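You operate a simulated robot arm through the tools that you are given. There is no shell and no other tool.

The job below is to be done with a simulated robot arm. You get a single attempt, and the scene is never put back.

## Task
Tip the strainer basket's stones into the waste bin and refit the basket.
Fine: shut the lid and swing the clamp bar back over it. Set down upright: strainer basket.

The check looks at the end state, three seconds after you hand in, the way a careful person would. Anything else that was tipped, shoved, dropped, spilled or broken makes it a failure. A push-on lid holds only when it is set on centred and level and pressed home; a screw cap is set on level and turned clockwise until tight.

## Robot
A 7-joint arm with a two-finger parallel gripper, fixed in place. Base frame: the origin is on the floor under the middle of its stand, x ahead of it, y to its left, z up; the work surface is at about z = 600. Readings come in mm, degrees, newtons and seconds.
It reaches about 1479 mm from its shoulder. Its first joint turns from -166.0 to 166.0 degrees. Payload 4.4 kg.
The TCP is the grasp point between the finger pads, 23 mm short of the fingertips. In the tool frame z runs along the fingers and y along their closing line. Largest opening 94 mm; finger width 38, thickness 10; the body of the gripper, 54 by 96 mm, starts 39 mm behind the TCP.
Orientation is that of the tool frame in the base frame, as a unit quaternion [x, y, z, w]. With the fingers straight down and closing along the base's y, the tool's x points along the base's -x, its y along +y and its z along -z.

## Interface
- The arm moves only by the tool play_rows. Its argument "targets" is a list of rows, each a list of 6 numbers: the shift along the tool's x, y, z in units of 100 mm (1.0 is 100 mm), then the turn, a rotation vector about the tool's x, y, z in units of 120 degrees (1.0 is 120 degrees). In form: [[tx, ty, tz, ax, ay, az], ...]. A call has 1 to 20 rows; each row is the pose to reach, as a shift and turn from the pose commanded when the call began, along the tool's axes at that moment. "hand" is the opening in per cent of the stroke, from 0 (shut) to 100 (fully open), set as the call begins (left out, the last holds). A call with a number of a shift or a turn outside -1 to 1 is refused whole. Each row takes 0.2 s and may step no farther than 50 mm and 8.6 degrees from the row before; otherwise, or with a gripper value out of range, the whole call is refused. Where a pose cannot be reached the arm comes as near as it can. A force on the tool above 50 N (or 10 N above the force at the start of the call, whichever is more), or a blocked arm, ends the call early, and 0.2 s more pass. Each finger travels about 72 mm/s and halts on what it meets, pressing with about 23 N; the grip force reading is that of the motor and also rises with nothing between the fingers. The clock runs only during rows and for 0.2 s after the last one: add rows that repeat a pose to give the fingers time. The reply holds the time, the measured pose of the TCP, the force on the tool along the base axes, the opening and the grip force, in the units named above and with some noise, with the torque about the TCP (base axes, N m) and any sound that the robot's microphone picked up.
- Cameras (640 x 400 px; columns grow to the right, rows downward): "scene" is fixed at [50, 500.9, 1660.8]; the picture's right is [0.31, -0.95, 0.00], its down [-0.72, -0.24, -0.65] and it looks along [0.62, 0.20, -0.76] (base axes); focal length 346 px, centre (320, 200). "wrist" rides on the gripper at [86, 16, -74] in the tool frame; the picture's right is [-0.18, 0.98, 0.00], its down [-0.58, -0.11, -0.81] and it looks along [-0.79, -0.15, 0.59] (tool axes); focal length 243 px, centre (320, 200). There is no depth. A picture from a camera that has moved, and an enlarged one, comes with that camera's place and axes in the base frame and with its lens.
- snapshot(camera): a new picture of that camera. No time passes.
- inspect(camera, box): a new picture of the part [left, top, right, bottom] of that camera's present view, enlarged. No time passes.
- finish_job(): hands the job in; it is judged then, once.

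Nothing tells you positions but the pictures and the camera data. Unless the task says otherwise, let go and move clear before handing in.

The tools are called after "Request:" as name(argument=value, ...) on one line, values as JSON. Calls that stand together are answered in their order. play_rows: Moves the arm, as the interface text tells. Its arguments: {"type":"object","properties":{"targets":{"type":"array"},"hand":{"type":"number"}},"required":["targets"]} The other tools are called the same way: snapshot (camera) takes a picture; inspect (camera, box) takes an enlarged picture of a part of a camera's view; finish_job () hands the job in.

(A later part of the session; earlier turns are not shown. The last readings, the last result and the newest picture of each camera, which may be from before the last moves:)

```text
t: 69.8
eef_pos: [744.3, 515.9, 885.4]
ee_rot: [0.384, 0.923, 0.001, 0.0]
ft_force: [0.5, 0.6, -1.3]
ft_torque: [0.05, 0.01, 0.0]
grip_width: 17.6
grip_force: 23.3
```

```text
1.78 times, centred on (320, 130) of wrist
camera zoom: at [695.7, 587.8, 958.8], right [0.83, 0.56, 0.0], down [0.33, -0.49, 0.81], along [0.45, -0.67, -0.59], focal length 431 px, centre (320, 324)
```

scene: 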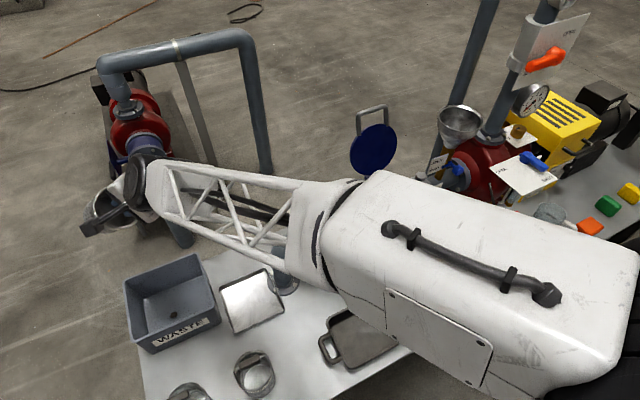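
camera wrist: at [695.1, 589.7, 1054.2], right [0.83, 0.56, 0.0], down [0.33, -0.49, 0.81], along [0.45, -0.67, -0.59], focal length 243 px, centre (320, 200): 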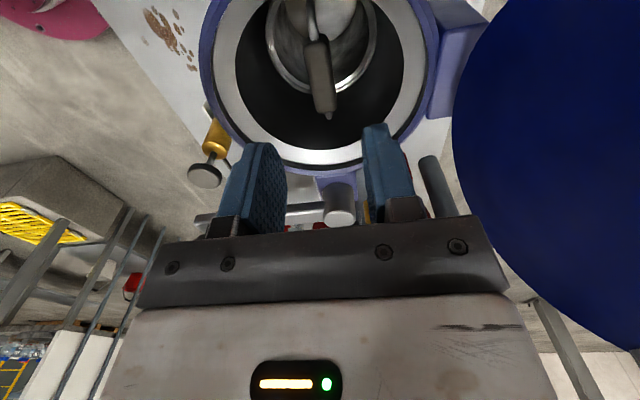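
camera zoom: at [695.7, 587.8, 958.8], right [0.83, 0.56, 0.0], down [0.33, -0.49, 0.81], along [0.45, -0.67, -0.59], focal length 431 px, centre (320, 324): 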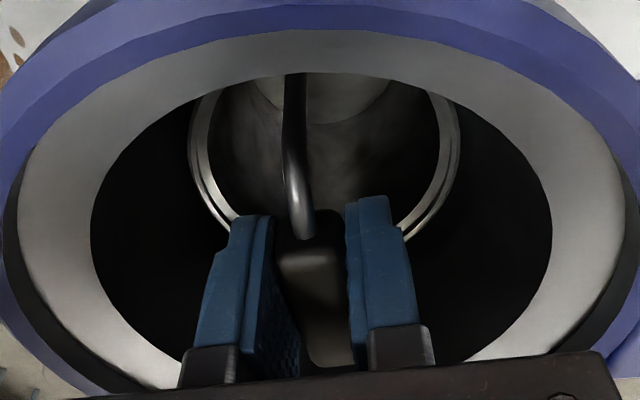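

It is lifted 5 mm and shifted. I'll lower it, release, and retreat.

Request:
play_rows(targets=[[0, 0, 0.02, 0, 0, 0], [0, 0, 0.04, 0, 0, 0], [0, 0, 0.05, 0, 0, 0], [0, 0, 0.05, 0, 0, 0]])

Request:
play_rows(targets=[[0, 0, 0, 0, 0, 0], [0, 0, 0, 0, 0, 0], [0, 0, 0, 0, 0, 0], [0, 0, 0, 0, 0, 0]], hand=34)

Request:
play_rows(targets=[[0, 0, 0, 0, 0, 0], [0, 0, -0.1, 0, 0, 0], [0, 0, -0.25, 0, 0, 0], [0, 0, -0.45, 0, 0, 0], [0, 0, -0.65, 0, 0, 0], [0, 0, -0.85, 0, 0, 0], [0, 0, -1.0, 0, 0, 0], [0, 0, -1.0, 0, 0, 0]], hand=46)

Request:
play_rows(targets=[[0, 0, -0.25, 0, 0, 0], [0, 0, -0.5, 0, 0, 0], [0, 0, -0.75, 0, 0, 0], [0, 0, -1.0, 0, 0, 0]])

Request:
play_rows(targets=[[0.25, 0, -0.2, 0, 0, 0], [0.5, 0, -0.4, 0, 0, 0], [0.75, 0, -0.6, 0, 0, 0], [1.0, 0, -0.8, 0, 0, 0], [1.0, 0, -0.8, 0, 0, 0]])

Request:
inspect(camera="scene", box=[360, 160, 420, 220])

Request:
inspect(camera="scene", box=[375, 175, 415, 205])

Request:
snapshot(camera="wrist")

```text
t: 70.8
eef_pos: [744.4, 514.4, 878.9]
ee_rot: [0.383, 0.924, 0.0, 0.0]
ft_force: [-0.5, 0.3, -1.2]
ft_torque: [-0.02, 0.02, 0.0]
grip_width: 17.7
grip_force: 23.2
```

```text
t: 71.8
eef_pos: [744.9, 515.3, 879.4]
ee_rot: [0.384, 0.923, -0.001, 0.0]
ft_force: [0.2, 0.2, 0.8]
ft_torque: [0.01, -0.01, 0.0]
grip_width: 31.9
grip_force: 0.0
```

```text
t: 73.6
eef_pos: [745.2, 514.9, 977.7]
ee_rot: [0.384, 0.923, 0.0, 0.0]
ft_force: [0.4, 0.2, -0.4]
ft_torque: [0.04, -0.02, 0.0]
grip_width: 43.4
grip_force: 0.1
```

```text
t: 74.6
eef_pos: [745.7, 514.0, 1078.2]
ee_rot: [0.384, 0.923, 0.001, 0.0]
ft_force: [0.5, -0.5, 0.1]
ft_torque: [-0.03, 0.0, 0.02]
grip_width: 43.2
grip_force: 0.1
```

```text
t: 75.8
eef_pos: [674.8, 587.3, 1160.4]
ee_rot: [0.383, 0.924, 0.001, 0.0]
ft_force: [0.6, 0.3, 0.0]
ft_torque: [0.0, -0.01, 0.0]
grip_width: 42.9
grip_force: 0.1
```

```text
6.67 times, centred on (390, 190) of scene
camera zoom: at [50.0, 500.9, 1660.8], right [0.31, -0.95, 0.0], down [-0.72, -0.24, -0.65], along [0.62, 0.2, -0.76], focal length 2304 px, centre (-147, 267)
```

zoom: 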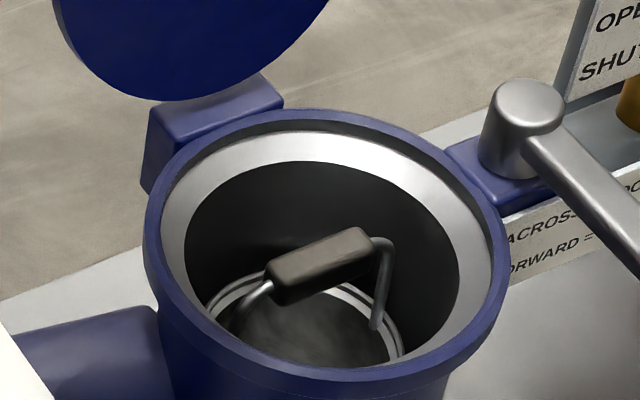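

```text
13.33 times, centred on (395, 190) of scene
camera zoom: at [50.0, 500.9, 1660.8], right [0.31, -0.95, 0.0], down [-0.72, -0.24, -0.65], along [0.62, 0.2, -0.76], focal length 4609 px, centre (-680, 333)
```

zoom: 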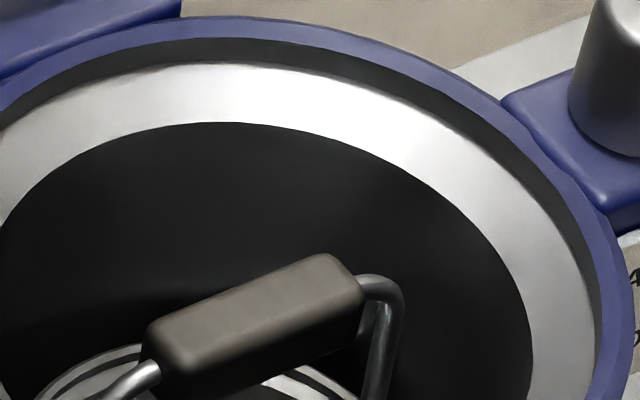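

```text
taken
camera wrist: at [625.3, 659.0, 1234.5], right [0.83, 0.56, 0.0], down [0.33, -0.49, 0.81], along [0.45, -0.67, -0.59], focal length 243 px, centre (320, 200)
```

wrist: 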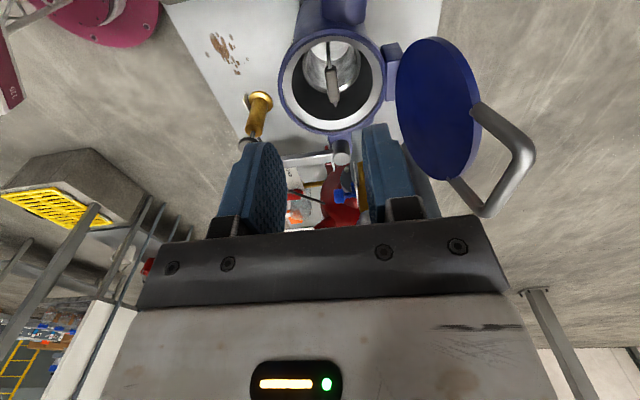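

The basket now matches its original seated picture almost exactly. Next comes the lid, so I'll take close views of its handle and hinge to get the swing geometry.

Request:
inspect(camera="wrist", box=[380, 30, 560, 230])

Request:
inspect(camera="scene", box=[335, 95, 415, 195])

Request:
snapshot(camera="scene")

```text
2.00 times, centred on (470, 130) of wrist
camera zoom: at [625.3, 659.0, 1234.5], right [0.83, 0.56, 0.0], down [0.33, -0.49, 0.81], along [0.45, -0.67, -0.59], focal length 485 px, centre (20, 340)
```

zoom: 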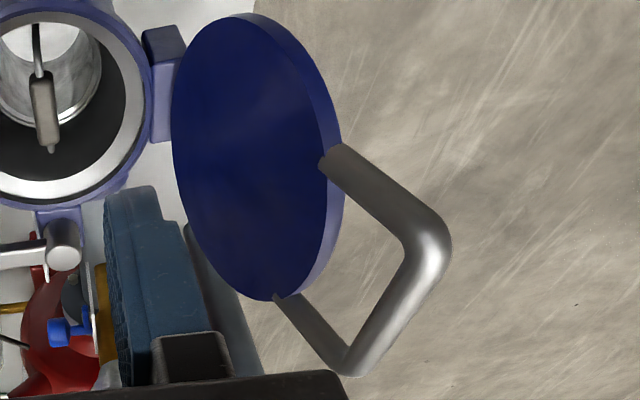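

```text
4.00 times, centred on (375, 145) of scene
camera zoom: at [50.0, 500.9, 1660.8], right [0.31, -0.95, 0.0], down [-0.72, -0.24, -0.65], along [0.62, 0.2, -0.76], focal length 1383 px, centre (100, 420)
```

zoom: 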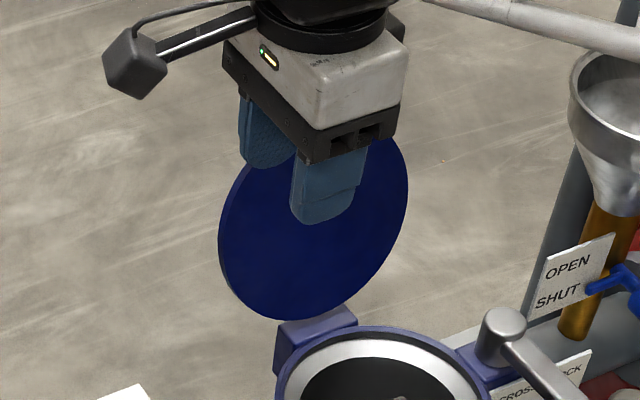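

```text
taken
```

scene: 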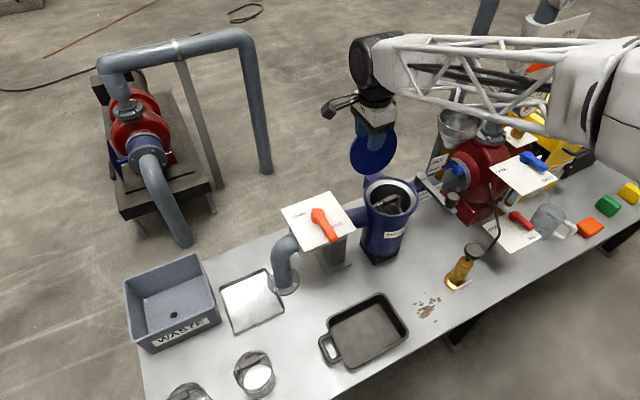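

I put the lid's U-handle crossbar near (853, 612, 1100), running along the bench axis, with the hinge about 217 mm below it. I'll move the open hand above that bar so it can be held between the fingers.

Request:
play_rows(targets=[[0, 0, -0.2, 0, 0, 0], [0, 0, -0.45, 0, 0, 0], [-0.2, 0.25, -0.55, 0, 0, 0], [-0.4, 0.5, -0.55, 0, 0, 0], [-0.54, 0.72, -0.55, 0, 0, 0]], hand=68)

Request:
play_rows(targets=[[-0.15, 0.2, 0, 0, 0, 0], [-0.3, 0.4, 0, 0, 0, 0], [-0.54, 0.71, 0, 0, 0, 0], [-0.54, 0.71, 0, 0, 0, 0], [-0.54, 0.71, 0, 0, 0, 0]])

Request:
snapshot(camera="wrist")

Request:
inspect(camera="scene", box=[330, 60, 450, 200])

```text
t: 77.0
eef_pos: [763.8, 597.8, 1215.3]
ee_rot: [0.383, 0.924, 0.001, 0.0]
ft_force: [-0.3, 0.5, 0.8]
ft_torque: [0.03, 0.01, 0.01]
grip_width: 63.8
grip_force: 0.0
```

```text
t: 78.2
eef_pos: [851.6, 610.8, 1214.1]
ee_rot: [0.383, 0.924, 0.0, 0.0]
ft_force: [-0.1, 0.3, 0.1]
ft_torque: [-0.01, 0.0, 0.02]
grip_width: 64.0
grip_force: 0.0
```

```text
taken
camera wrist: at [802.7, 682.9, 1289.0], right [0.83, 0.56, 0.0], down [0.33, -0.49, 0.81], along [0.45, -0.67, -0.59], focal length 243 px, centre (320, 200)
```

wrist: 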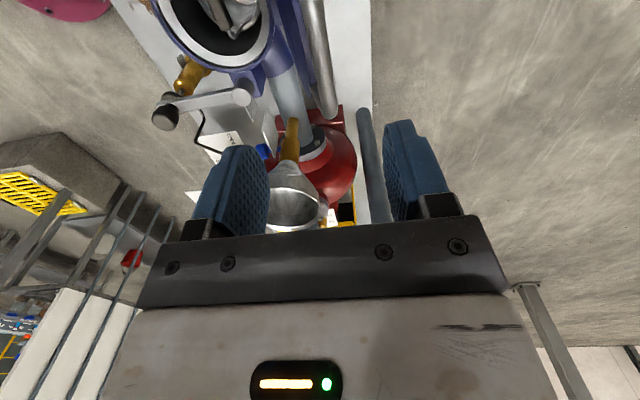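

```text
2.86 times, centred on (390, 130) of scene
camera zoom: at [50.0, 500.9, 1660.8], right [0.31, -0.95, 0.0], down [-0.72, -0.24, -0.65], along [0.62, 0.2, -0.76], focal length 988 px, centre (120, 400)
```

zoom: 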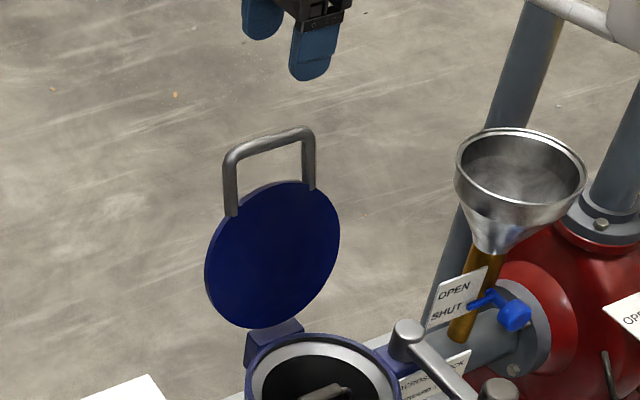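

I think the lid's crossbar is showing at the top centre of the wrist view. Zooming in.

Request:
inspect(camera="wrist", box=[220, 0, 420, 150])

```text
2.67 times, centred on (320, 75) of wrist
camera zoom: at [802.7, 682.9, 1289.0], right [0.83, 0.56, 0.0], down [0.33, -0.49, 0.81], along [0.45, -0.67, -0.59], focal length 647 px, centre (320, 533)
```

zoom: 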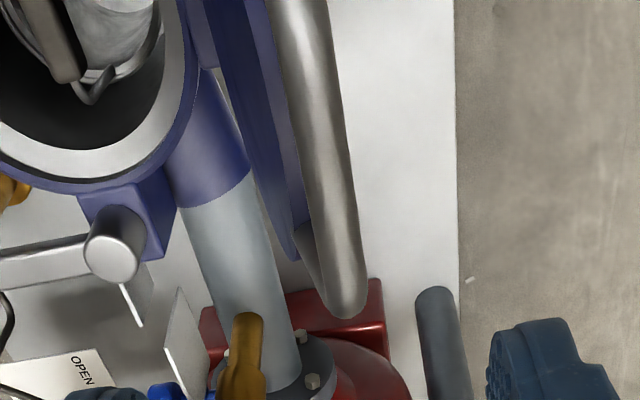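

The crossbar is aligned with the TCP to about 2 mm. I'm lowering the open fingers over it.

Request:
play_rows(targets=[[0, 0.015, 0.25, 0, 0, 0], [0, 0.015, 0.5, 0, 0, 0], [0, 0.015, 0.7, 0, 0, 0], [0, 0.015, 0.85, 0, 0, 0], [0, 0.015, 0.95, 0, 0, 0], [0, 0.015, 0.95, 0, 0, 0]])

Request:
snapshot(camera="wrist")

Request:
inspect(camera="scene", box=[330, 60, 450, 200])

```text
t: 79.6
eef_pos: [852.3, 612.1, 1119.3]
ee_rot: [0.383, 0.924, 0.001, 0.0]
ft_force: [-0.9, 0.5, -0.2]
ft_torque: [0.03, -0.02, 0.0]
grip_width: 64.0
grip_force: 0.2
```

```text
taken
camera wrist: at [803.7, 683.9, 1194.6], right [0.83, 0.56, 0.0], down [0.33, -0.49, 0.81], along [0.45, -0.67, -0.59], focal length 243 px, centre (320, 200)
```

wrist: 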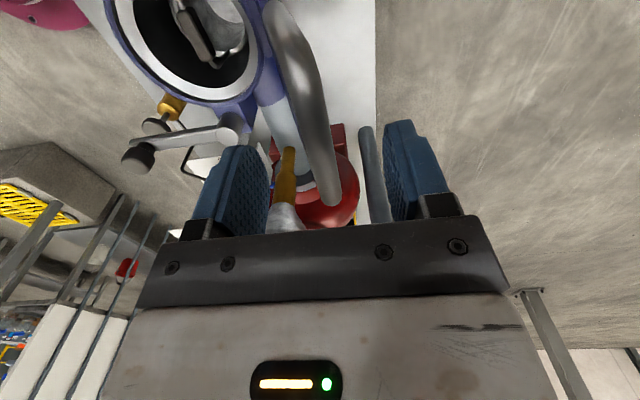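

```text
2.86 times, centred on (390, 130) of scene
camera zoom: at [50.0, 500.9, 1660.8], right [0.31, -0.95, 0.0], down [-0.72, -0.24, -0.65], along [0.62, 0.2, -0.76], focal length 988 px, centre (120, 400)
```

zoom: 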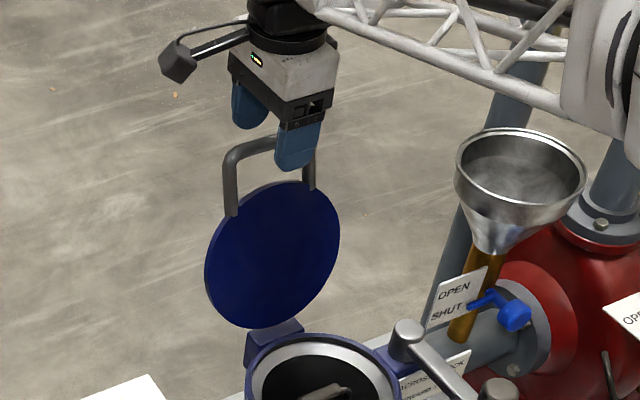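

The bar lies between the fingers, about 20 mm below the TCP. I'll go down 16 mm more and narrow the fingers loosely around it.

Request:
play_rows(targets=[[0, 0, 0.08, 0, 0, 0], [0, 0, 0.16, 0, 0, 0], [0, 0, 0.16, 0, 0, 0]])

Request:
play_rows(targets=[[0, 0, 0, 0, 0, 0], [0, 0, 0, 0, 0, 0], [0, 0, 0, 0, 0, 0]], hand=34)

Request:
snapshot(camera="wrist")

Request:
inspect(camera="scene", box=[330, 70, 430, 200])

```text
t: 80.4
eef_pos: [852.5, 611.3, 1104.3]
ee_rot: [0.384, 0.923, 0.0, -0.001]
ft_force: [-0.7, 0.2, -0.7]
ft_torque: [-0.03, 0.0, 0.0]
grip_width: 63.7
grip_force: 0.1
```

```text
t: 81.2
eef_pos: [853.2, 612.0, 1104.4]
ee_rot: [0.383, 0.924, 0.001, 0.0]
ft_force: [0.9, 0.0, 0.3]
ft_torque: [-0.01, -0.01, -0.02]
grip_width: 32.3
grip_force: 0.0
```

```text
taken
camera wrist: at [803.9, 684.0, 1178.2], right [0.83, 0.56, 0.0], down [0.33, -0.49, 0.81], along [0.45, -0.67, -0.59], focal length 243 px, centre (320, 200)
```

wrist: 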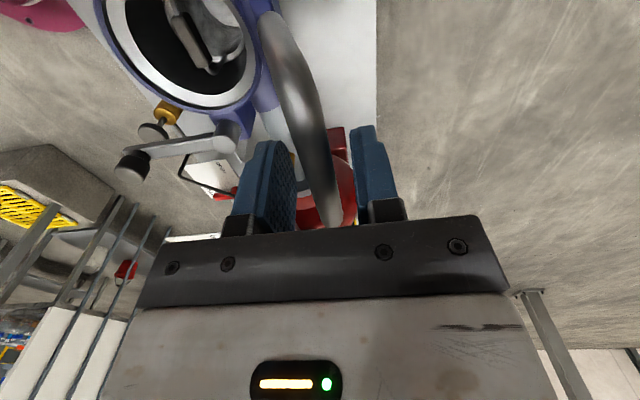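

```text
3.08 times, centred on (380, 135) of scene
camera zoom: at [50.0, 500.9, 1660.8], right [0.31, -0.95, 0.0], down [-0.72, -0.24, -0.65], along [0.62, 0.2, -0.76], focal length 1064 px, centre (135, 400)
```

zoom: 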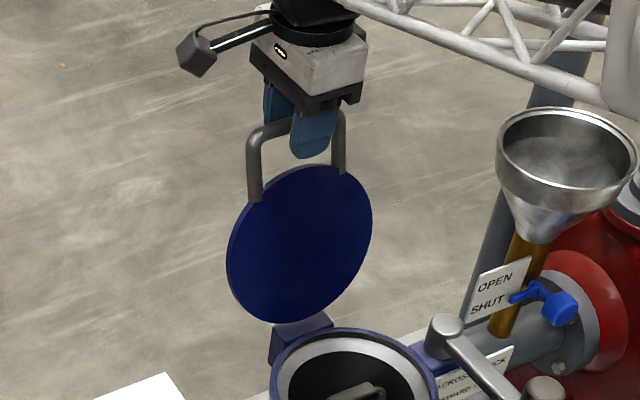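

The bar is loosely held between the fingers. I'm starting to swing the lid forward along its arc, about 13° first.

Request:
play_rows(targets=[[0, -0.13, -0.02, 0, 0, 0], [0, -0.254, -0.042, 0, 0, 0], [0, -0.37, -0.05, 0, 0, 0], [0, -0.481, -0.054, 0, 0, 0], [0, -0.481, -0.054, 0, 0, 0]])

Request:
snapshot(camera="wrist")

Request:
inspect(camera="scene", box=[330, 70, 430, 200])

```text
t: 82.4
eef_pos: [819.1, 577.4, 1108.6]
ee_rot: [0.383, 0.924, 0.0, -0.001]
ft_force: [0.4, -0.8, 0.8]
ft_torque: [-0.02, 0.0, -0.02]
grip_width: 32.2
grip_force: 0.3
```

```text
taken
camera wrist: at [769.4, 650.1, 1182.9], right [0.83, 0.56, 0.0], down [0.33, -0.49, 0.81], along [0.45, -0.67, -0.59], focal length 243 px, centre (320, 200)
```

wrist: 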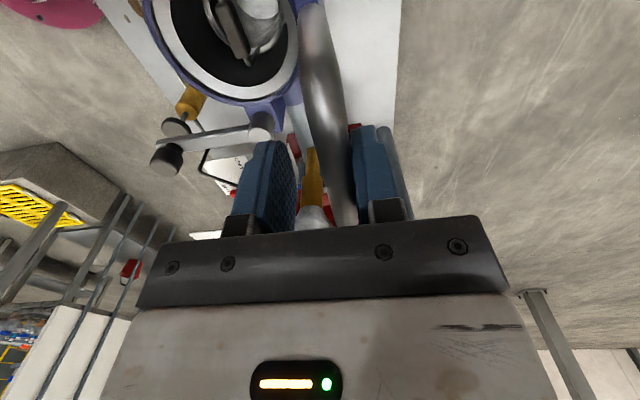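

```text
3.08 times, centred on (380, 135) of scene
camera zoom: at [50.0, 500.9, 1660.8], right [0.31, -0.95, 0.0], down [-0.72, -0.24, -0.65], along [0.62, 0.2, -0.76], focal length 1064 px, centre (135, 400)
```

zoom: 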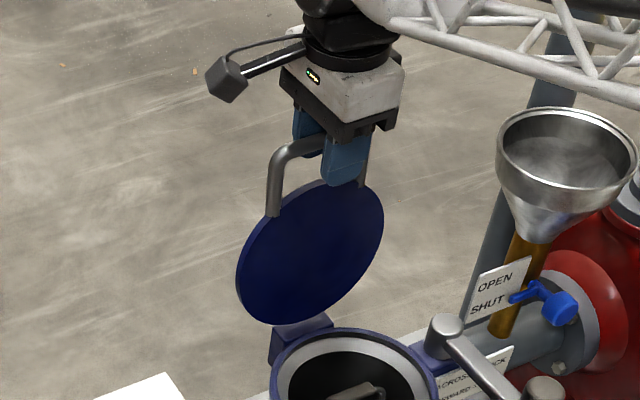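

The lid follows smoothly. I'll continue forward past vertical.

Request:
play_rows(targets=[[0, -0.114, 0.003, 0, 0, 0], [0, -0.227, 0.012, 0, 0, 0], [0, -0.34, 0.027, 0, 0, 0], [0, -0.451, 0.047, 0, 0, 0], [0, -0.562, 0.074, 0, 0, 0], [0, -0.671, 0.106, 0, 0, 0], [0, -0.671, 0.106, 0, 0, 0]])

Request:
snapshot(camera="wrist")

Request:
inspect(camera="scene", box=[330, 70, 430, 200])

```text
t: 84.0
eef_pos: [771.2, 530.1, 1097.8]
ee_rot: [0.384, 0.924, 0.0, 0.0]
ft_force: [-1.4, 0.1, 0.7]
ft_torque: [0.0, 0.02, 0.01]
grip_width: 32.7
grip_force: 0.9
```

```text
taken
camera wrist: at [722.0, 602.6, 1172.8], right [0.83, 0.56, 0.0], down [0.33, -0.49, 0.81], along [0.45, -0.67, -0.59], focal length 243 px, centre (320, 200)
```

wrist: 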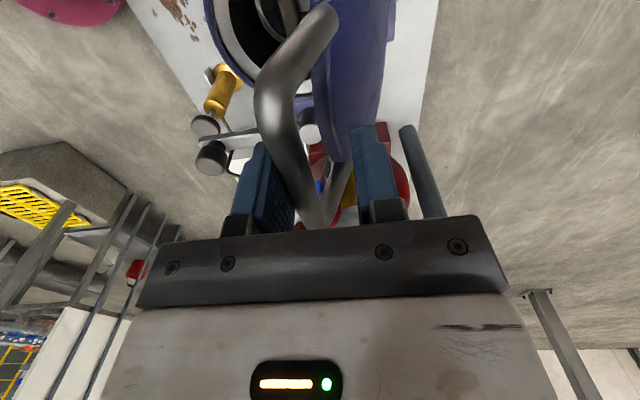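

```text
3.08 times, centred on (380, 135) of scene
camera zoom: at [50.0, 500.9, 1660.8], right [0.31, -0.95, 0.0], down [-0.72, -0.24, -0.65], along [0.62, 0.2, -0.76], focal length 1064 px, centre (135, 400)
```

zoom: 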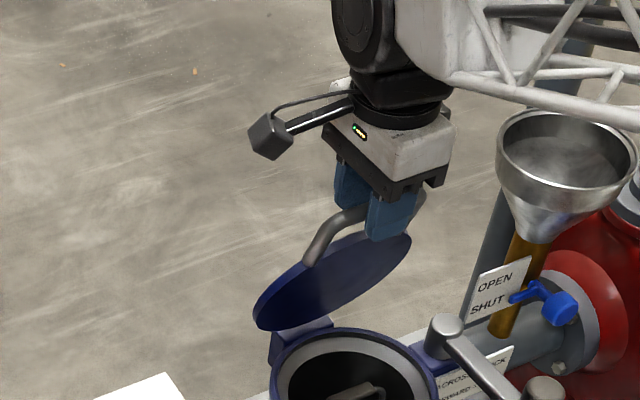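

The lid now leans forward on the front finger as intended. I'll continue lowering along the arc.

Request:
play_rows(targets=[[0, -0.106, 0.042, 0, 0, 0], [0, -0.212, 0.09, 0, 0, 0], [0, -0.314, 0.145, 0, 0, 0], [0, -0.414, 0.205, 0, 0, 0], [0, -0.51, 0.27, 0, 0, 0], [0, -0.604, 0.34, 0, 0, 0], [0, -0.695, 0.412, 0, 0, 0], [0, -0.781, 0.49, 0, 0, 0], [0, -0.781, 0.49, 0, 0, 0]])

Request:
snapshot(camera="wrist")

Request:
inspect(camera="scene", box=[340, 90, 440, 220])

```text
t: 86.0
eef_pos: [717.0, 475.7, 1047.9]
ee_rot: [0.383, 0.924, 0.0, 0.0]
ft_force: [-0.9, -1.7, -1.7]
ft_torque: [0.0, -0.04, 0.02]
grip_width: 33.0
grip_force: 1.5
```

```text
taken
camera wrist: at [667.2, 547.7, 1123.5], right [0.83, 0.56, 0.0], down [0.33, -0.49, 0.81], along [0.45, -0.67, -0.59], focal length 243 px, centre (320, 200)
```

wrist: 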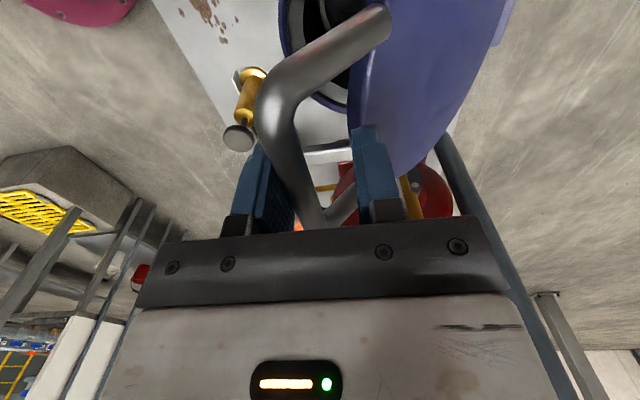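

```text
3.08 times, centred on (390, 155) of scene
camera zoom: at [50.0, 500.9, 1660.8], right [0.31, -0.95, 0.0], down [-0.72, -0.24, -0.65], along [0.62, 0.2, -0.76], focal length 1064 px, centre (105, 338)
```

zoom: 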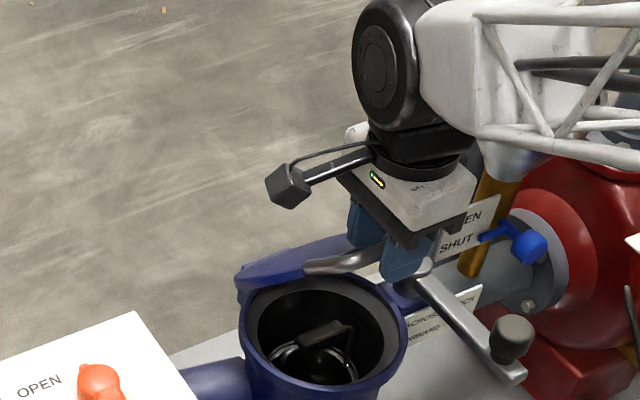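

The lid is at about 45° and the forces are tiny. I'll continue down to about 20°.

Request:
play_rows(targets=[[0, -0.08, 0.085, 0, 0, 0], [0, -0.161, 0.17, 0, 0, 0], [0, -0.235, 0.26, 0, 0, 0], [0, -0.304, 0.355, 0, 0, 0], [0, -0.368, 0.45, 0, 0, 0], [0, -0.427, 0.55, 0, 0, 0], [0, -0.48, 0.65, 0, 0, 0], [0, -0.52, 0.75, 0, 0, 0], [0, -0.52, 0.75, 0, 0, 0]])

Request:
snapshot(camera="wrist")

Request:
inspect(camera="scene", box=[340, 110, 440, 230])

```text
t: 88.0
eef_pos: [678.9, 437.5, 974.0]
ee_rot: [0.384, 0.923, 0.0, 0.0]
ft_force: [-4.0, -2.7, -2.4]
ft_torque: [0.0, 0.02, 0.08]
grip_width: 34.2
grip_force: 2.5
```

```text
taken
camera wrist: at [629.5, 510.8, 1048.5], right [0.83, 0.56, 0.0], down [0.33, -0.49, 0.81], along [0.45, -0.67, -0.59], focal length 243 px, centre (320, 200)
```

wrist: 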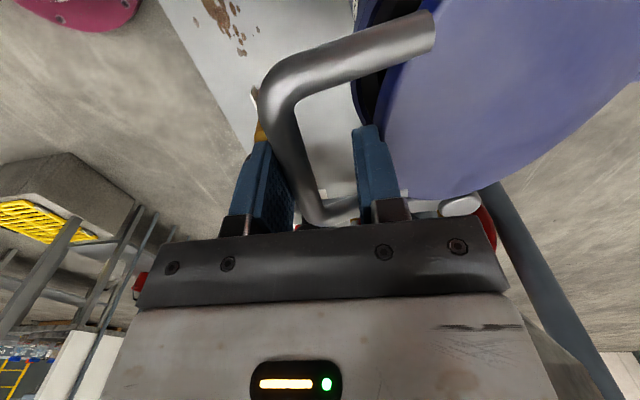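

```text
3.33 times, centred on (390, 170) of scene
camera zoom: at [50.0, 500.9, 1660.8], right [0.31, -0.95, 0.0], down [-0.72, -0.24, -0.65], along [0.62, 0.2, -0.76], focal length 1152 px, centre (87, 300)
```

zoom: 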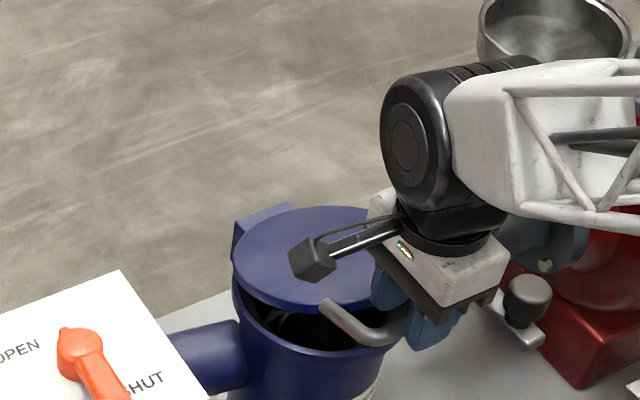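

The lid is about 20° from shut. I'll narrow the fingers a little for clearance at the rim, then lower the handle gently the rest of the way.

Request:
play_rows(targets=[[0, 0, 0, 0, 0, 0], [0, 0, 0, 0, 0, 0], [0, 0, 0, 0, 0, 0]], hand=24)

Request:
play_rows(targets=[[0, -0.04, 0.1, 0, 0, 0], [0, -0.07, 0.2, 0, 0, 0], [0, -0.095, 0.3, 0, 0, 0], [0, -0.115, 0.4, 0, 0, 0], [0, -0.115, 0.4, 0, 0, 0]])

Request:
snapshot(camera="wrist")

Request:
inspect(camera="scene", box=[340, 120, 440, 240])

```text
t: 88.8
eef_pos: [678.7, 438.3, 974.2]
ee_rot: [0.384, 0.923, 0.0, 0.0]
ft_force: [-19.5, -15.0, 4.8]
ft_torque: [-0.08, 0.29, 0.44]
grip_width: 33.3
grip_force: 12.1
```

```text
t: 90.0
eef_pos: [670.2, 429.5, 934.7]
ee_rot: [0.383, 0.924, 0.001, 0.0]
ft_force: [-15.0, -8.9, -1.2]
ft_torque: [0.03, 0.11, 0.23]
grip_width: 29.7
grip_force: 8.3
```

```text
taken
camera wrist: at [621.5, 502.7, 1008.5], right [0.83, 0.56, 0.0], down [0.33, -0.49, 0.81], along [0.45, -0.67, -0.59], focal length 243 px, centre (320, 200)
```

wrist: 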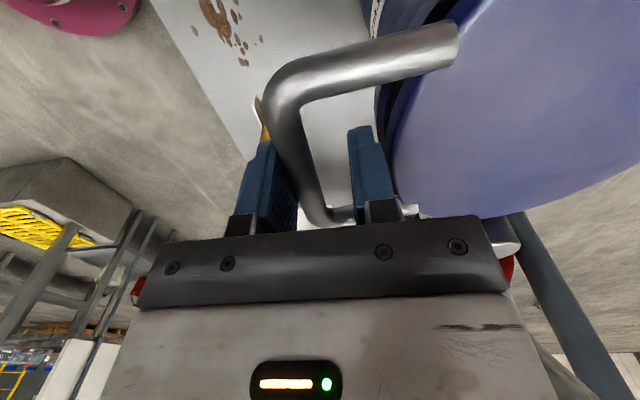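

```text
3.33 times, centred on (390, 180) of scene
camera zoom: at [50.0, 500.9, 1660.8], right [0.31, -0.95, 0.0], down [-0.72, -0.24, -0.65], along [0.62, 0.2, -0.76], focal length 1152 px, centre (87, 267)
```

zoom: 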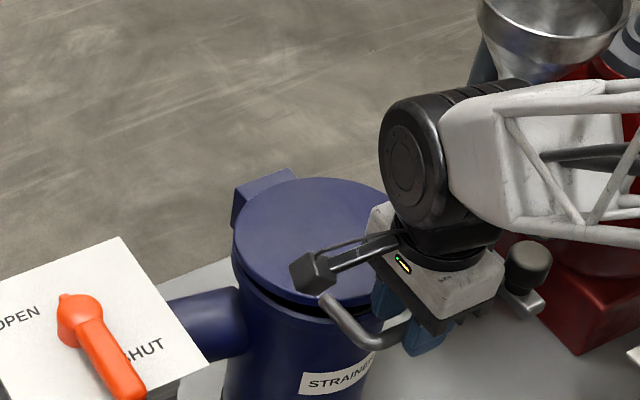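

The lid is within a few degrees of shut, with the front finger just pressing on the bar. I'll open the fingers slightly so the lid settles, then check.

Request:
play_rows(targets=[[0, 0, 0, 0, 0, 0], [0, 0, 0, 0, 0, 0], [0, 0, 0, 0, 0, 0]], hand=35)

Request:
inspect(camera="scene", box=[340, 120, 440, 240])

Request:
snapshot(camera="wrist")

```text
t: 90.8
eef_pos: [670.9, 430.2, 934.0]
ee_rot: [0.384, 0.923, 0.001, 0.001]
ft_force: [-0.3, 0.6, 0.0]
ft_torque: [0.0, 0.03, 0.05]
grip_width: 32.8
grip_force: 0.0
```

```text
3.33 times, centred on (390, 180) of scene
camera zoom: at [50.0, 500.9, 1660.8], right [0.31, -0.95, 0.0], down [-0.72, -0.24, -0.65], along [0.62, 0.2, -0.76], focal length 1152 px, centre (87, 267)
```

zoom: 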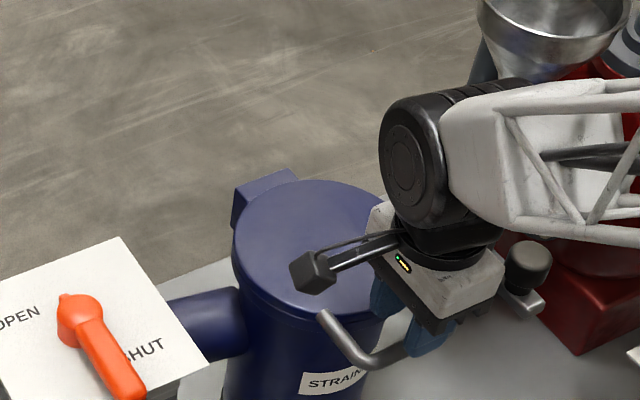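

```text
taken
camera wrist: at [621.8, 502.8, 1008.9], right [0.83, 0.56, 0.0], down [0.33, -0.49, 0.81], along [0.45, -0.67, -0.59], focal length 243 px, centre (320, 200)
```

wrist: 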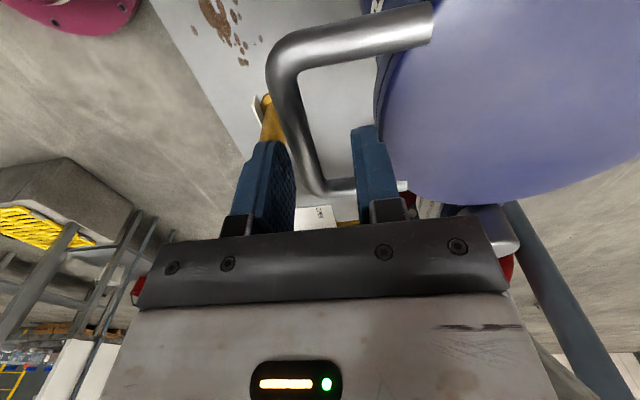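

The lid has dropped flat on the rim. I'm raising the hand clear to check it.

Request:
play_rows(targets=[[0, 0, -0.15, 0, 0, 0], [0, 0, -0.35, 0, 0, 0], [0, 0, -0.6, 0, 0, 0], [0, 0, -0.85, 0, 0, 0], [0, 0, -1.0, 0, 0, 0]])

Request:
play_rows(targets=[[0.25, 0, -0.2, 0, 0, 0], [0.5, 0, -0.4, 0, 0, 0], [0.75, 0, -0.6, 0, 0, 0], [1.0, 0, -0.8, 0, 0, 0], [1.0, 0, -0.8, 0, 0, 0]], hand=0)

Request:
inspect(camera="scene", box=[350, 150, 470, 250])

Request:
snapshot(camera="wrist")

Request:
inspect(camera="wrist", box=[200, 0, 480, 200])

```text
t: 92.0
eef_pos: [671.4, 430.0, 1033.7]
ee_rot: [0.384, 0.923, 0.0, 0.001]
ft_force: [0.5, 0.0, -0.3]
ft_torque: [0.01, 0.01, -0.01]
grip_width: 32.9
grip_force: 0.0
```

```text
t: 93.2
eef_pos: [601.0, 501.5, 1114.4]
ee_rot: [0.384, 0.923, 0.0, 0.0]
ft_force: [-0.9, 0.3, 0.5]
ft_torque: [-0.01, -0.02, -0.04]
grip_width: 0.0
grip_force: 22.5
```

```text
4.00 times, centred on (410, 200) of scene
camera zoom: at [50.0, 500.9, 1660.8], right [0.31, -0.95, 0.0], down [-0.72, -0.24, -0.65], along [0.62, 0.2, -0.76], focal length 1383 px, centre (-40, 200)
```

zoom: 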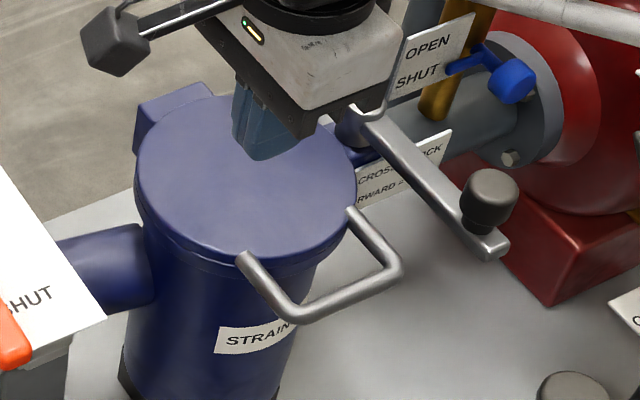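

```text
taken
camera wrist: at [550.7, 573.4, 1189.0], right [0.83, 0.56, 0.0], down [0.33, -0.49, 0.81], along [0.45, -0.67, -0.59], focal length 243 px, centre (320, 200)
```

wrist: 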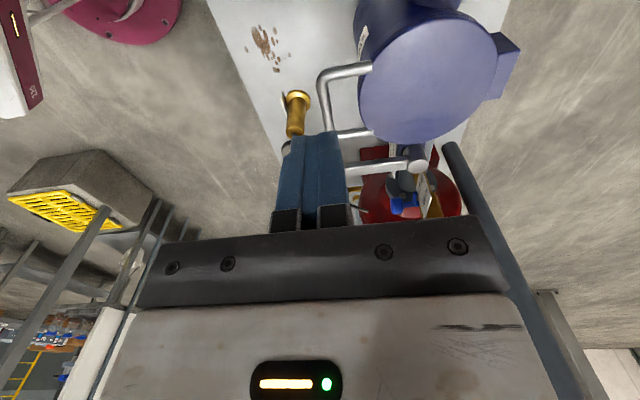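

```text
2.00 times, centred on (340, 100) of wrist
camera zoom: at [550.7, 573.4, 1189.0], right [0.83, 0.56, 0.0], down [0.33, -0.49, 0.81], along [0.45, -0.67, -0.59], focal length 485 px, centre (280, 400)
```

zoom: 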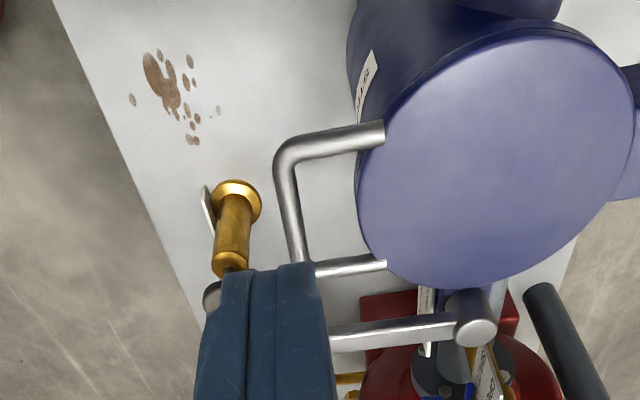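

The lid is shut flat on the rim. Next is the clamp bar, with its pivot near (816, 442) and its knob near (729, 355, 958). I'll move above the knob with the fingers open.

Request:
play_rows(targets=[[-0.25, 0, 0, 0, 0, 0], [-0.5, 0, 0, 0, 0, 0], [-0.75, 0, 0, 0, 0, 0], [-1.0, 0, 0, 0, 0, 0]], hand=60)

Request:
play_rows(targets=[[-0.25, -0.04, 0, 0, 0, 0], [-0.5, -0.08, 0, 0, 0, 0], [-0.75, -0.13, 0, 0, 0, 0], [-0.94, -0.13, 0, 0, 0, 0], [-0.94, -0.13, 0.3, 0, 0, 0], [-0.94, -0.13, 0.3, 0, 0, 0]])

Request:
snapshot(camera="wrist")

Request:
inspect(camera="wrist", box=[220, 0, 420, 200])

Request:
inspect(camera="scene", box=[380, 120, 500, 250])

```text
t: 94.2
eef_pos: [670.9, 430.0, 1114.0]
ee_rot: [0.383, 0.924, 0.0, 0.0]
ft_force: [0.3, -0.5, 0.2]
ft_torque: [-0.01, 0.0, 0.03]
grip_width: 56.4
grip_force: 0.0
```

```text
t: 95.6
eef_pos: [729.0, 353.8, 1083.6]
ee_rot: [0.383, 0.924, 0.0, 0.0]
ft_force: [-0.2, 0.5, -0.2]
ft_torque: [0.0, -0.01, 0.0]
grip_width: 56.7
grip_force: 0.0
```

```text
taken
camera wrist: at [679.5, 426.4, 1158.3], right [0.83, 0.56, 0.0], down [0.33, -0.49, 0.81], along [0.45, -0.67, -0.59], focal length 243 px, centre (320, 200)
```

wrist: 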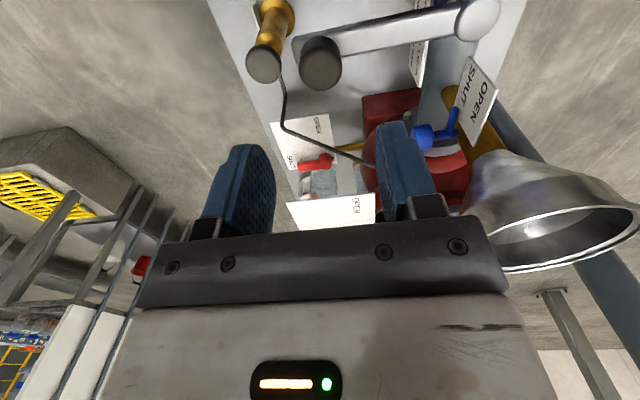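

```text
2.00 times, centred on (320, 100) of wrist
camera zoom: at [679.5, 426.4, 1158.3], right [0.83, 0.56, 0.0], down [0.33, -0.49, 0.81], along [0.45, -0.67, -0.59], focal length 485 px, centre (320, 400)
```

zoom: 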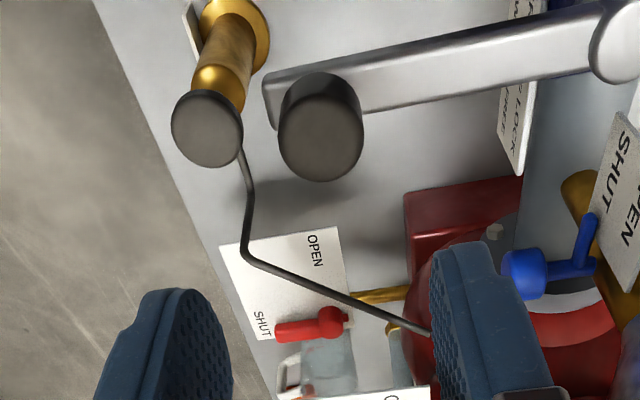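

```text
3.08 times, centred on (440, 185) of scene
camera zoom: at [50.0, 500.9, 1660.8], right [0.31, -0.95, 0.0], down [-0.72, -0.24, -0.65], along [0.62, 0.2, -0.76], focal length 1064 px, centre (-49, 246)
```

zoom: 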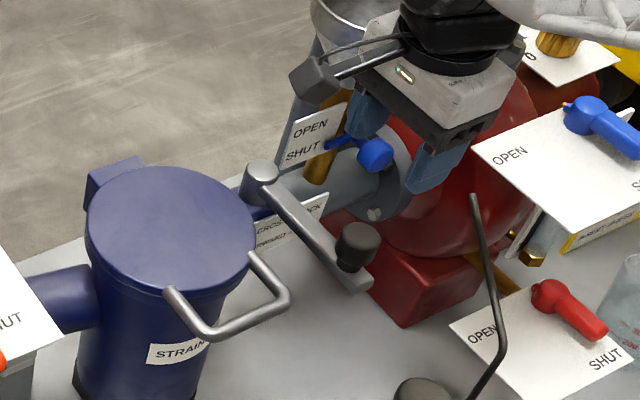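

The knob is within 2 mm of the TCP axis. I'm lowering the fingers around it, stopping with the tips just above the bar.

Request:
play_rows(targets=[[-0.01, 0, 0.25, 0, 0, 0], [-0.018, 0, 0.5, 0, 0, 0], [-0.018, 0, 0.75, 0, 0, 0], [-0.018, 0, 0.95, 0, 0, 0], [-0.018, 0, 0.95, 0, 0, 0]])

Request:
play_rows(targets=[[0, 0, 0.1, 0, 0, 0], [0, 0, 0.2, 0, 0, 0], [0, 0, 0.26, 0, 0, 0], [0, 0, 0.26, 0, 0, 0]])

Request:
snapshot(camera="wrist")

Request:
inspect(camera="scene", box=[400, 150, 480, 230])

```text
t: 96.8
eef_pos: [729.9, 353.7, 990.3]
ee_rot: [0.384, 0.923, 0.0, -0.001]
ft_force: [0.0, -0.4, 1.0]
ft_torque: [-0.05, -0.01, -0.01]
grip_width: 56.3
grip_force: 0.0
```

```text
t: 97.8
eef_pos: [730.1, 352.9, 964.3]
ee_rot: [0.384, 0.923, 0.0, 0.0]
ft_force: [0.0, -0.8, -0.6]
ft_torque: [-0.04, -0.01, -0.02]
grip_width: 56.6
grip_force: 0.1
```

```text
taken
camera wrist: at [680.5, 425.5, 1037.6], right [0.83, 0.56, 0.0], down [0.33, -0.49, 0.81], along [0.45, -0.67, -0.59], focal length 243 px, centre (320, 200)
```

wrist: 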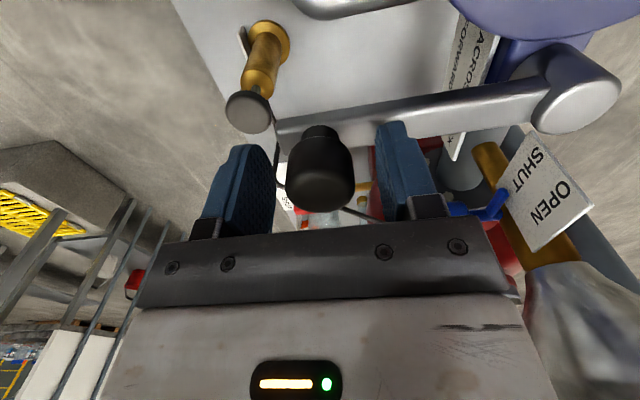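

```text
5.00 times, centred on (440, 190) of scene
camera zoom: at [50.0, 500.9, 1660.8], right [0.31, -0.95, 0.0], down [-0.72, -0.24, -0.65], along [0.62, 0.2, -0.76], focal length 1728 px, centre (-280, 250)
```

zoom: 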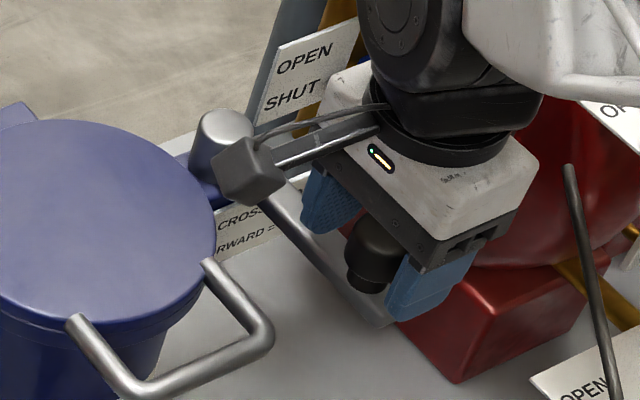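

The knob sits between the pads with no contact on the bar. I'm gripping it.

Request:
play_rows(targets=[[0, 0, 0, 0, 0, 0], [0, 0, 0, 0, 0, 0], [0, 0, 0, 0, 0, 0], [0, 0, 0, 0, 0, 0]], hand=0)

Request:
play_rows(targets=[[0.107, 0.005, 0, 0, 0, 0], [0.214, 0.019, 0, 0, 0, 0], [0.318, 0.042, 0, 0, 0, 0], [0.421, 0.074, 0, 0, 0, 0], [0.421, 0.074, 0, 0, 0, 0]])

Request:
snapshot(camera="scene")

Request:
inspect(camera="scene", box=[370, 130, 480, 240])

```text
t: 98.8
eef_pos: [729.1, 352.8, 962.4]
ee_rot: [0.384, 0.923, 0.0, 0.0]
ft_force: [-14.3, -13.5, 4.0]
ft_torque: [-0.2, 0.29, -0.05]
grip_width: 33.4
grip_force: 45.4
```

```text
t: 99.7
eef_pos: [707.6, 380.1, 964.3]
ee_rot: [0.384, 0.923, 0.0, -0.001]
ft_force: [-17.3, -8.6, 7.4]
ft_torque: [-0.3, 0.19, 0.1]
grip_width: 33.6
grip_force: 45.8
stopped in row 4: the force on the tool passed its limit at 56 N (the readings are from after the stop); the commanded pose is now the measured one
```

```text
taken
```

scene: 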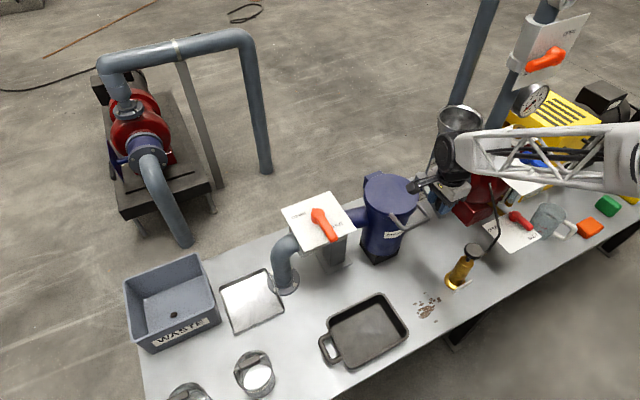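

```text
3.64 times, centred on (425, 185) of scene
camera zoom: at [50.0, 500.9, 1660.8], right [0.31, -0.95, 0.0], down [-0.72, -0.24, -0.65], along [0.62, 0.2, -0.76], focal length 1257 px, centre (-62, 254)
```

zoom: 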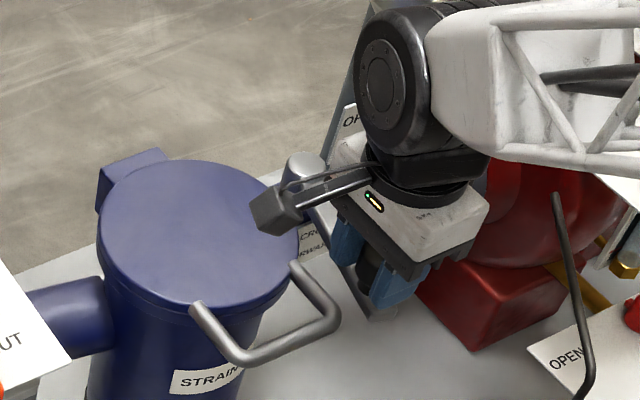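

The bar swung about 17° and then the force went over its limit. It may be touching the lid's U-handle, so I'll look closely before doing anything else.

Request:
inspect(camera="scene", box=[400, 190, 460, 240])

Request:
snapshot(camera="wrist")

Request:
inspect(camera="wrist", box=[240, 0, 480, 180])

Request:
inspect(camera="scene", box=[355, 170, 425, 230])

```text
8.00 times, centred on (430, 215) of scene
camera zoom: at [50.0, 500.9, 1660.8], right [0.31, -0.95, 0.0], down [-0.72, -0.24, -0.65], along [0.62, 0.2, -0.76], focal length 2765 px, centre (-560, 80)
```

zoom: 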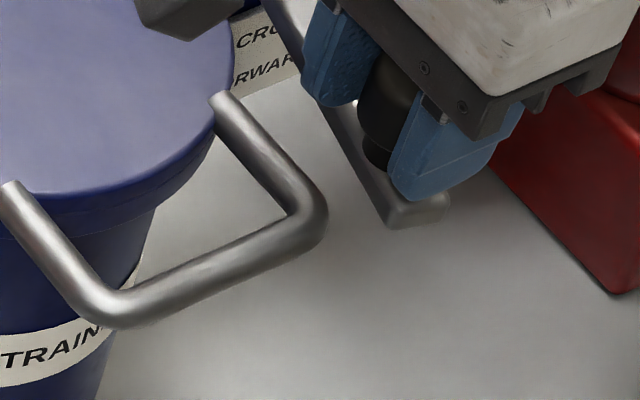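

```text
taken
camera wrist: at [658.3, 453.1, 1037.6], right [0.83, 0.56, 0.0], down [0.33, -0.49, 0.81], along [0.45, -0.67, -0.59], focal length 243 px, centre (320, 200)
```

wrist: 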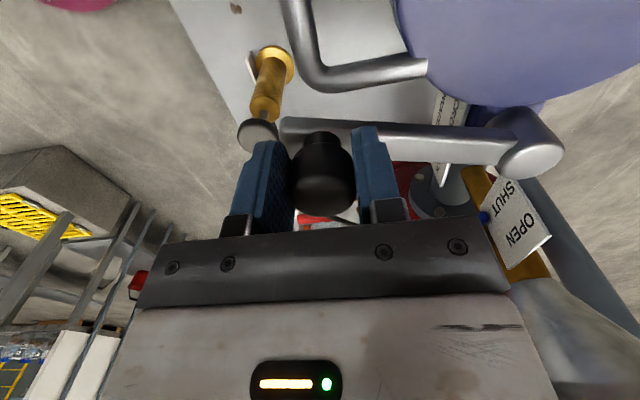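

```text
2.22 times, centred on (360, 90) of wrist
camera zoom: at [658.3, 453.1, 1037.6], right [0.83, 0.56, 0.0], down [0.33, -0.49, 0.81], along [0.45, -0.67, -0.59], focal length 539 px, centre (231, 444)
```

zoom: 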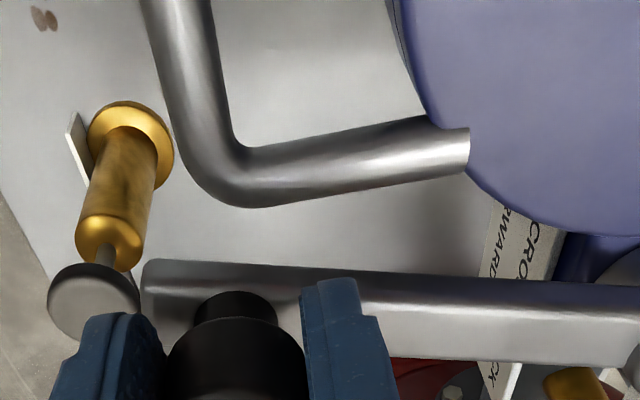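

```text
6.67 times, centred on (390, 200) of scene
camera zoom: at [50.0, 500.9, 1660.8], right [0.31, -0.95, 0.0], down [-0.72, -0.24, -0.65], along [0.62, 0.2, -0.76], focal length 2304 px, centre (-147, 200)
```

zoom: 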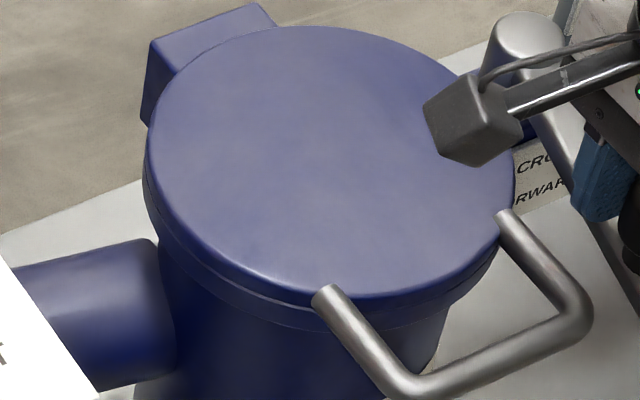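

The bar isn't touching the lid handle. The resistance came from gripping the knob rigidly along the bar's own length. I'll open the fingers and turn the hand so they straddle the bar and push along the swing instead.

Request:
play_rows(targets=[[0, 0, 0, 0, 0, 0], [0, 0, 0, 0, 0, 0], [0, 0, 0, 0, 0, 0]], hand=60)

Request:
snapshot(camera="wrist")

Request:
inspect(camera="wrist", box=[220, 80, 420, 230])

```text
t: 100.5
eef_pos: [707.4, 380.9, 963.0]
ee_rot: [0.383, 0.924, 0.0, -0.001]
ft_force: [-0.1, 1.2, -0.2]
ft_torque: [-0.03, -0.01, 0.02]
grip_width: 56.4
grip_force: 0.0
```

```text
taken
camera wrist: at [658.8, 453.3, 1037.3], right [0.83, 0.56, 0.0], down [0.33, -0.49, 0.81], along [0.45, -0.67, -0.59], focal length 243 px, centre (320, 200)
```

wrist: 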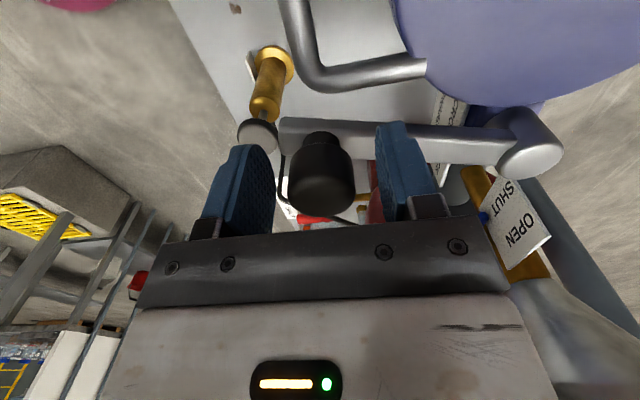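

```text
2.67 times, centred on (320, 155) of wrist
camera zoom: at [658.8, 453.3, 1037.3], right [0.83, 0.56, 0.0], down [0.33, -0.49, 0.81], along [0.45, -0.67, -0.59], focal length 647 px, centre (320, 320)
```

zoom: 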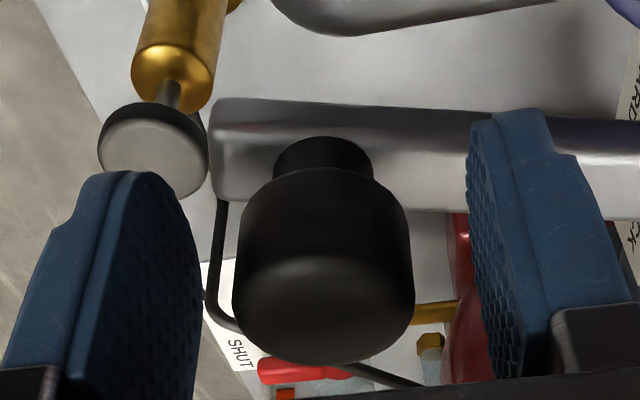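

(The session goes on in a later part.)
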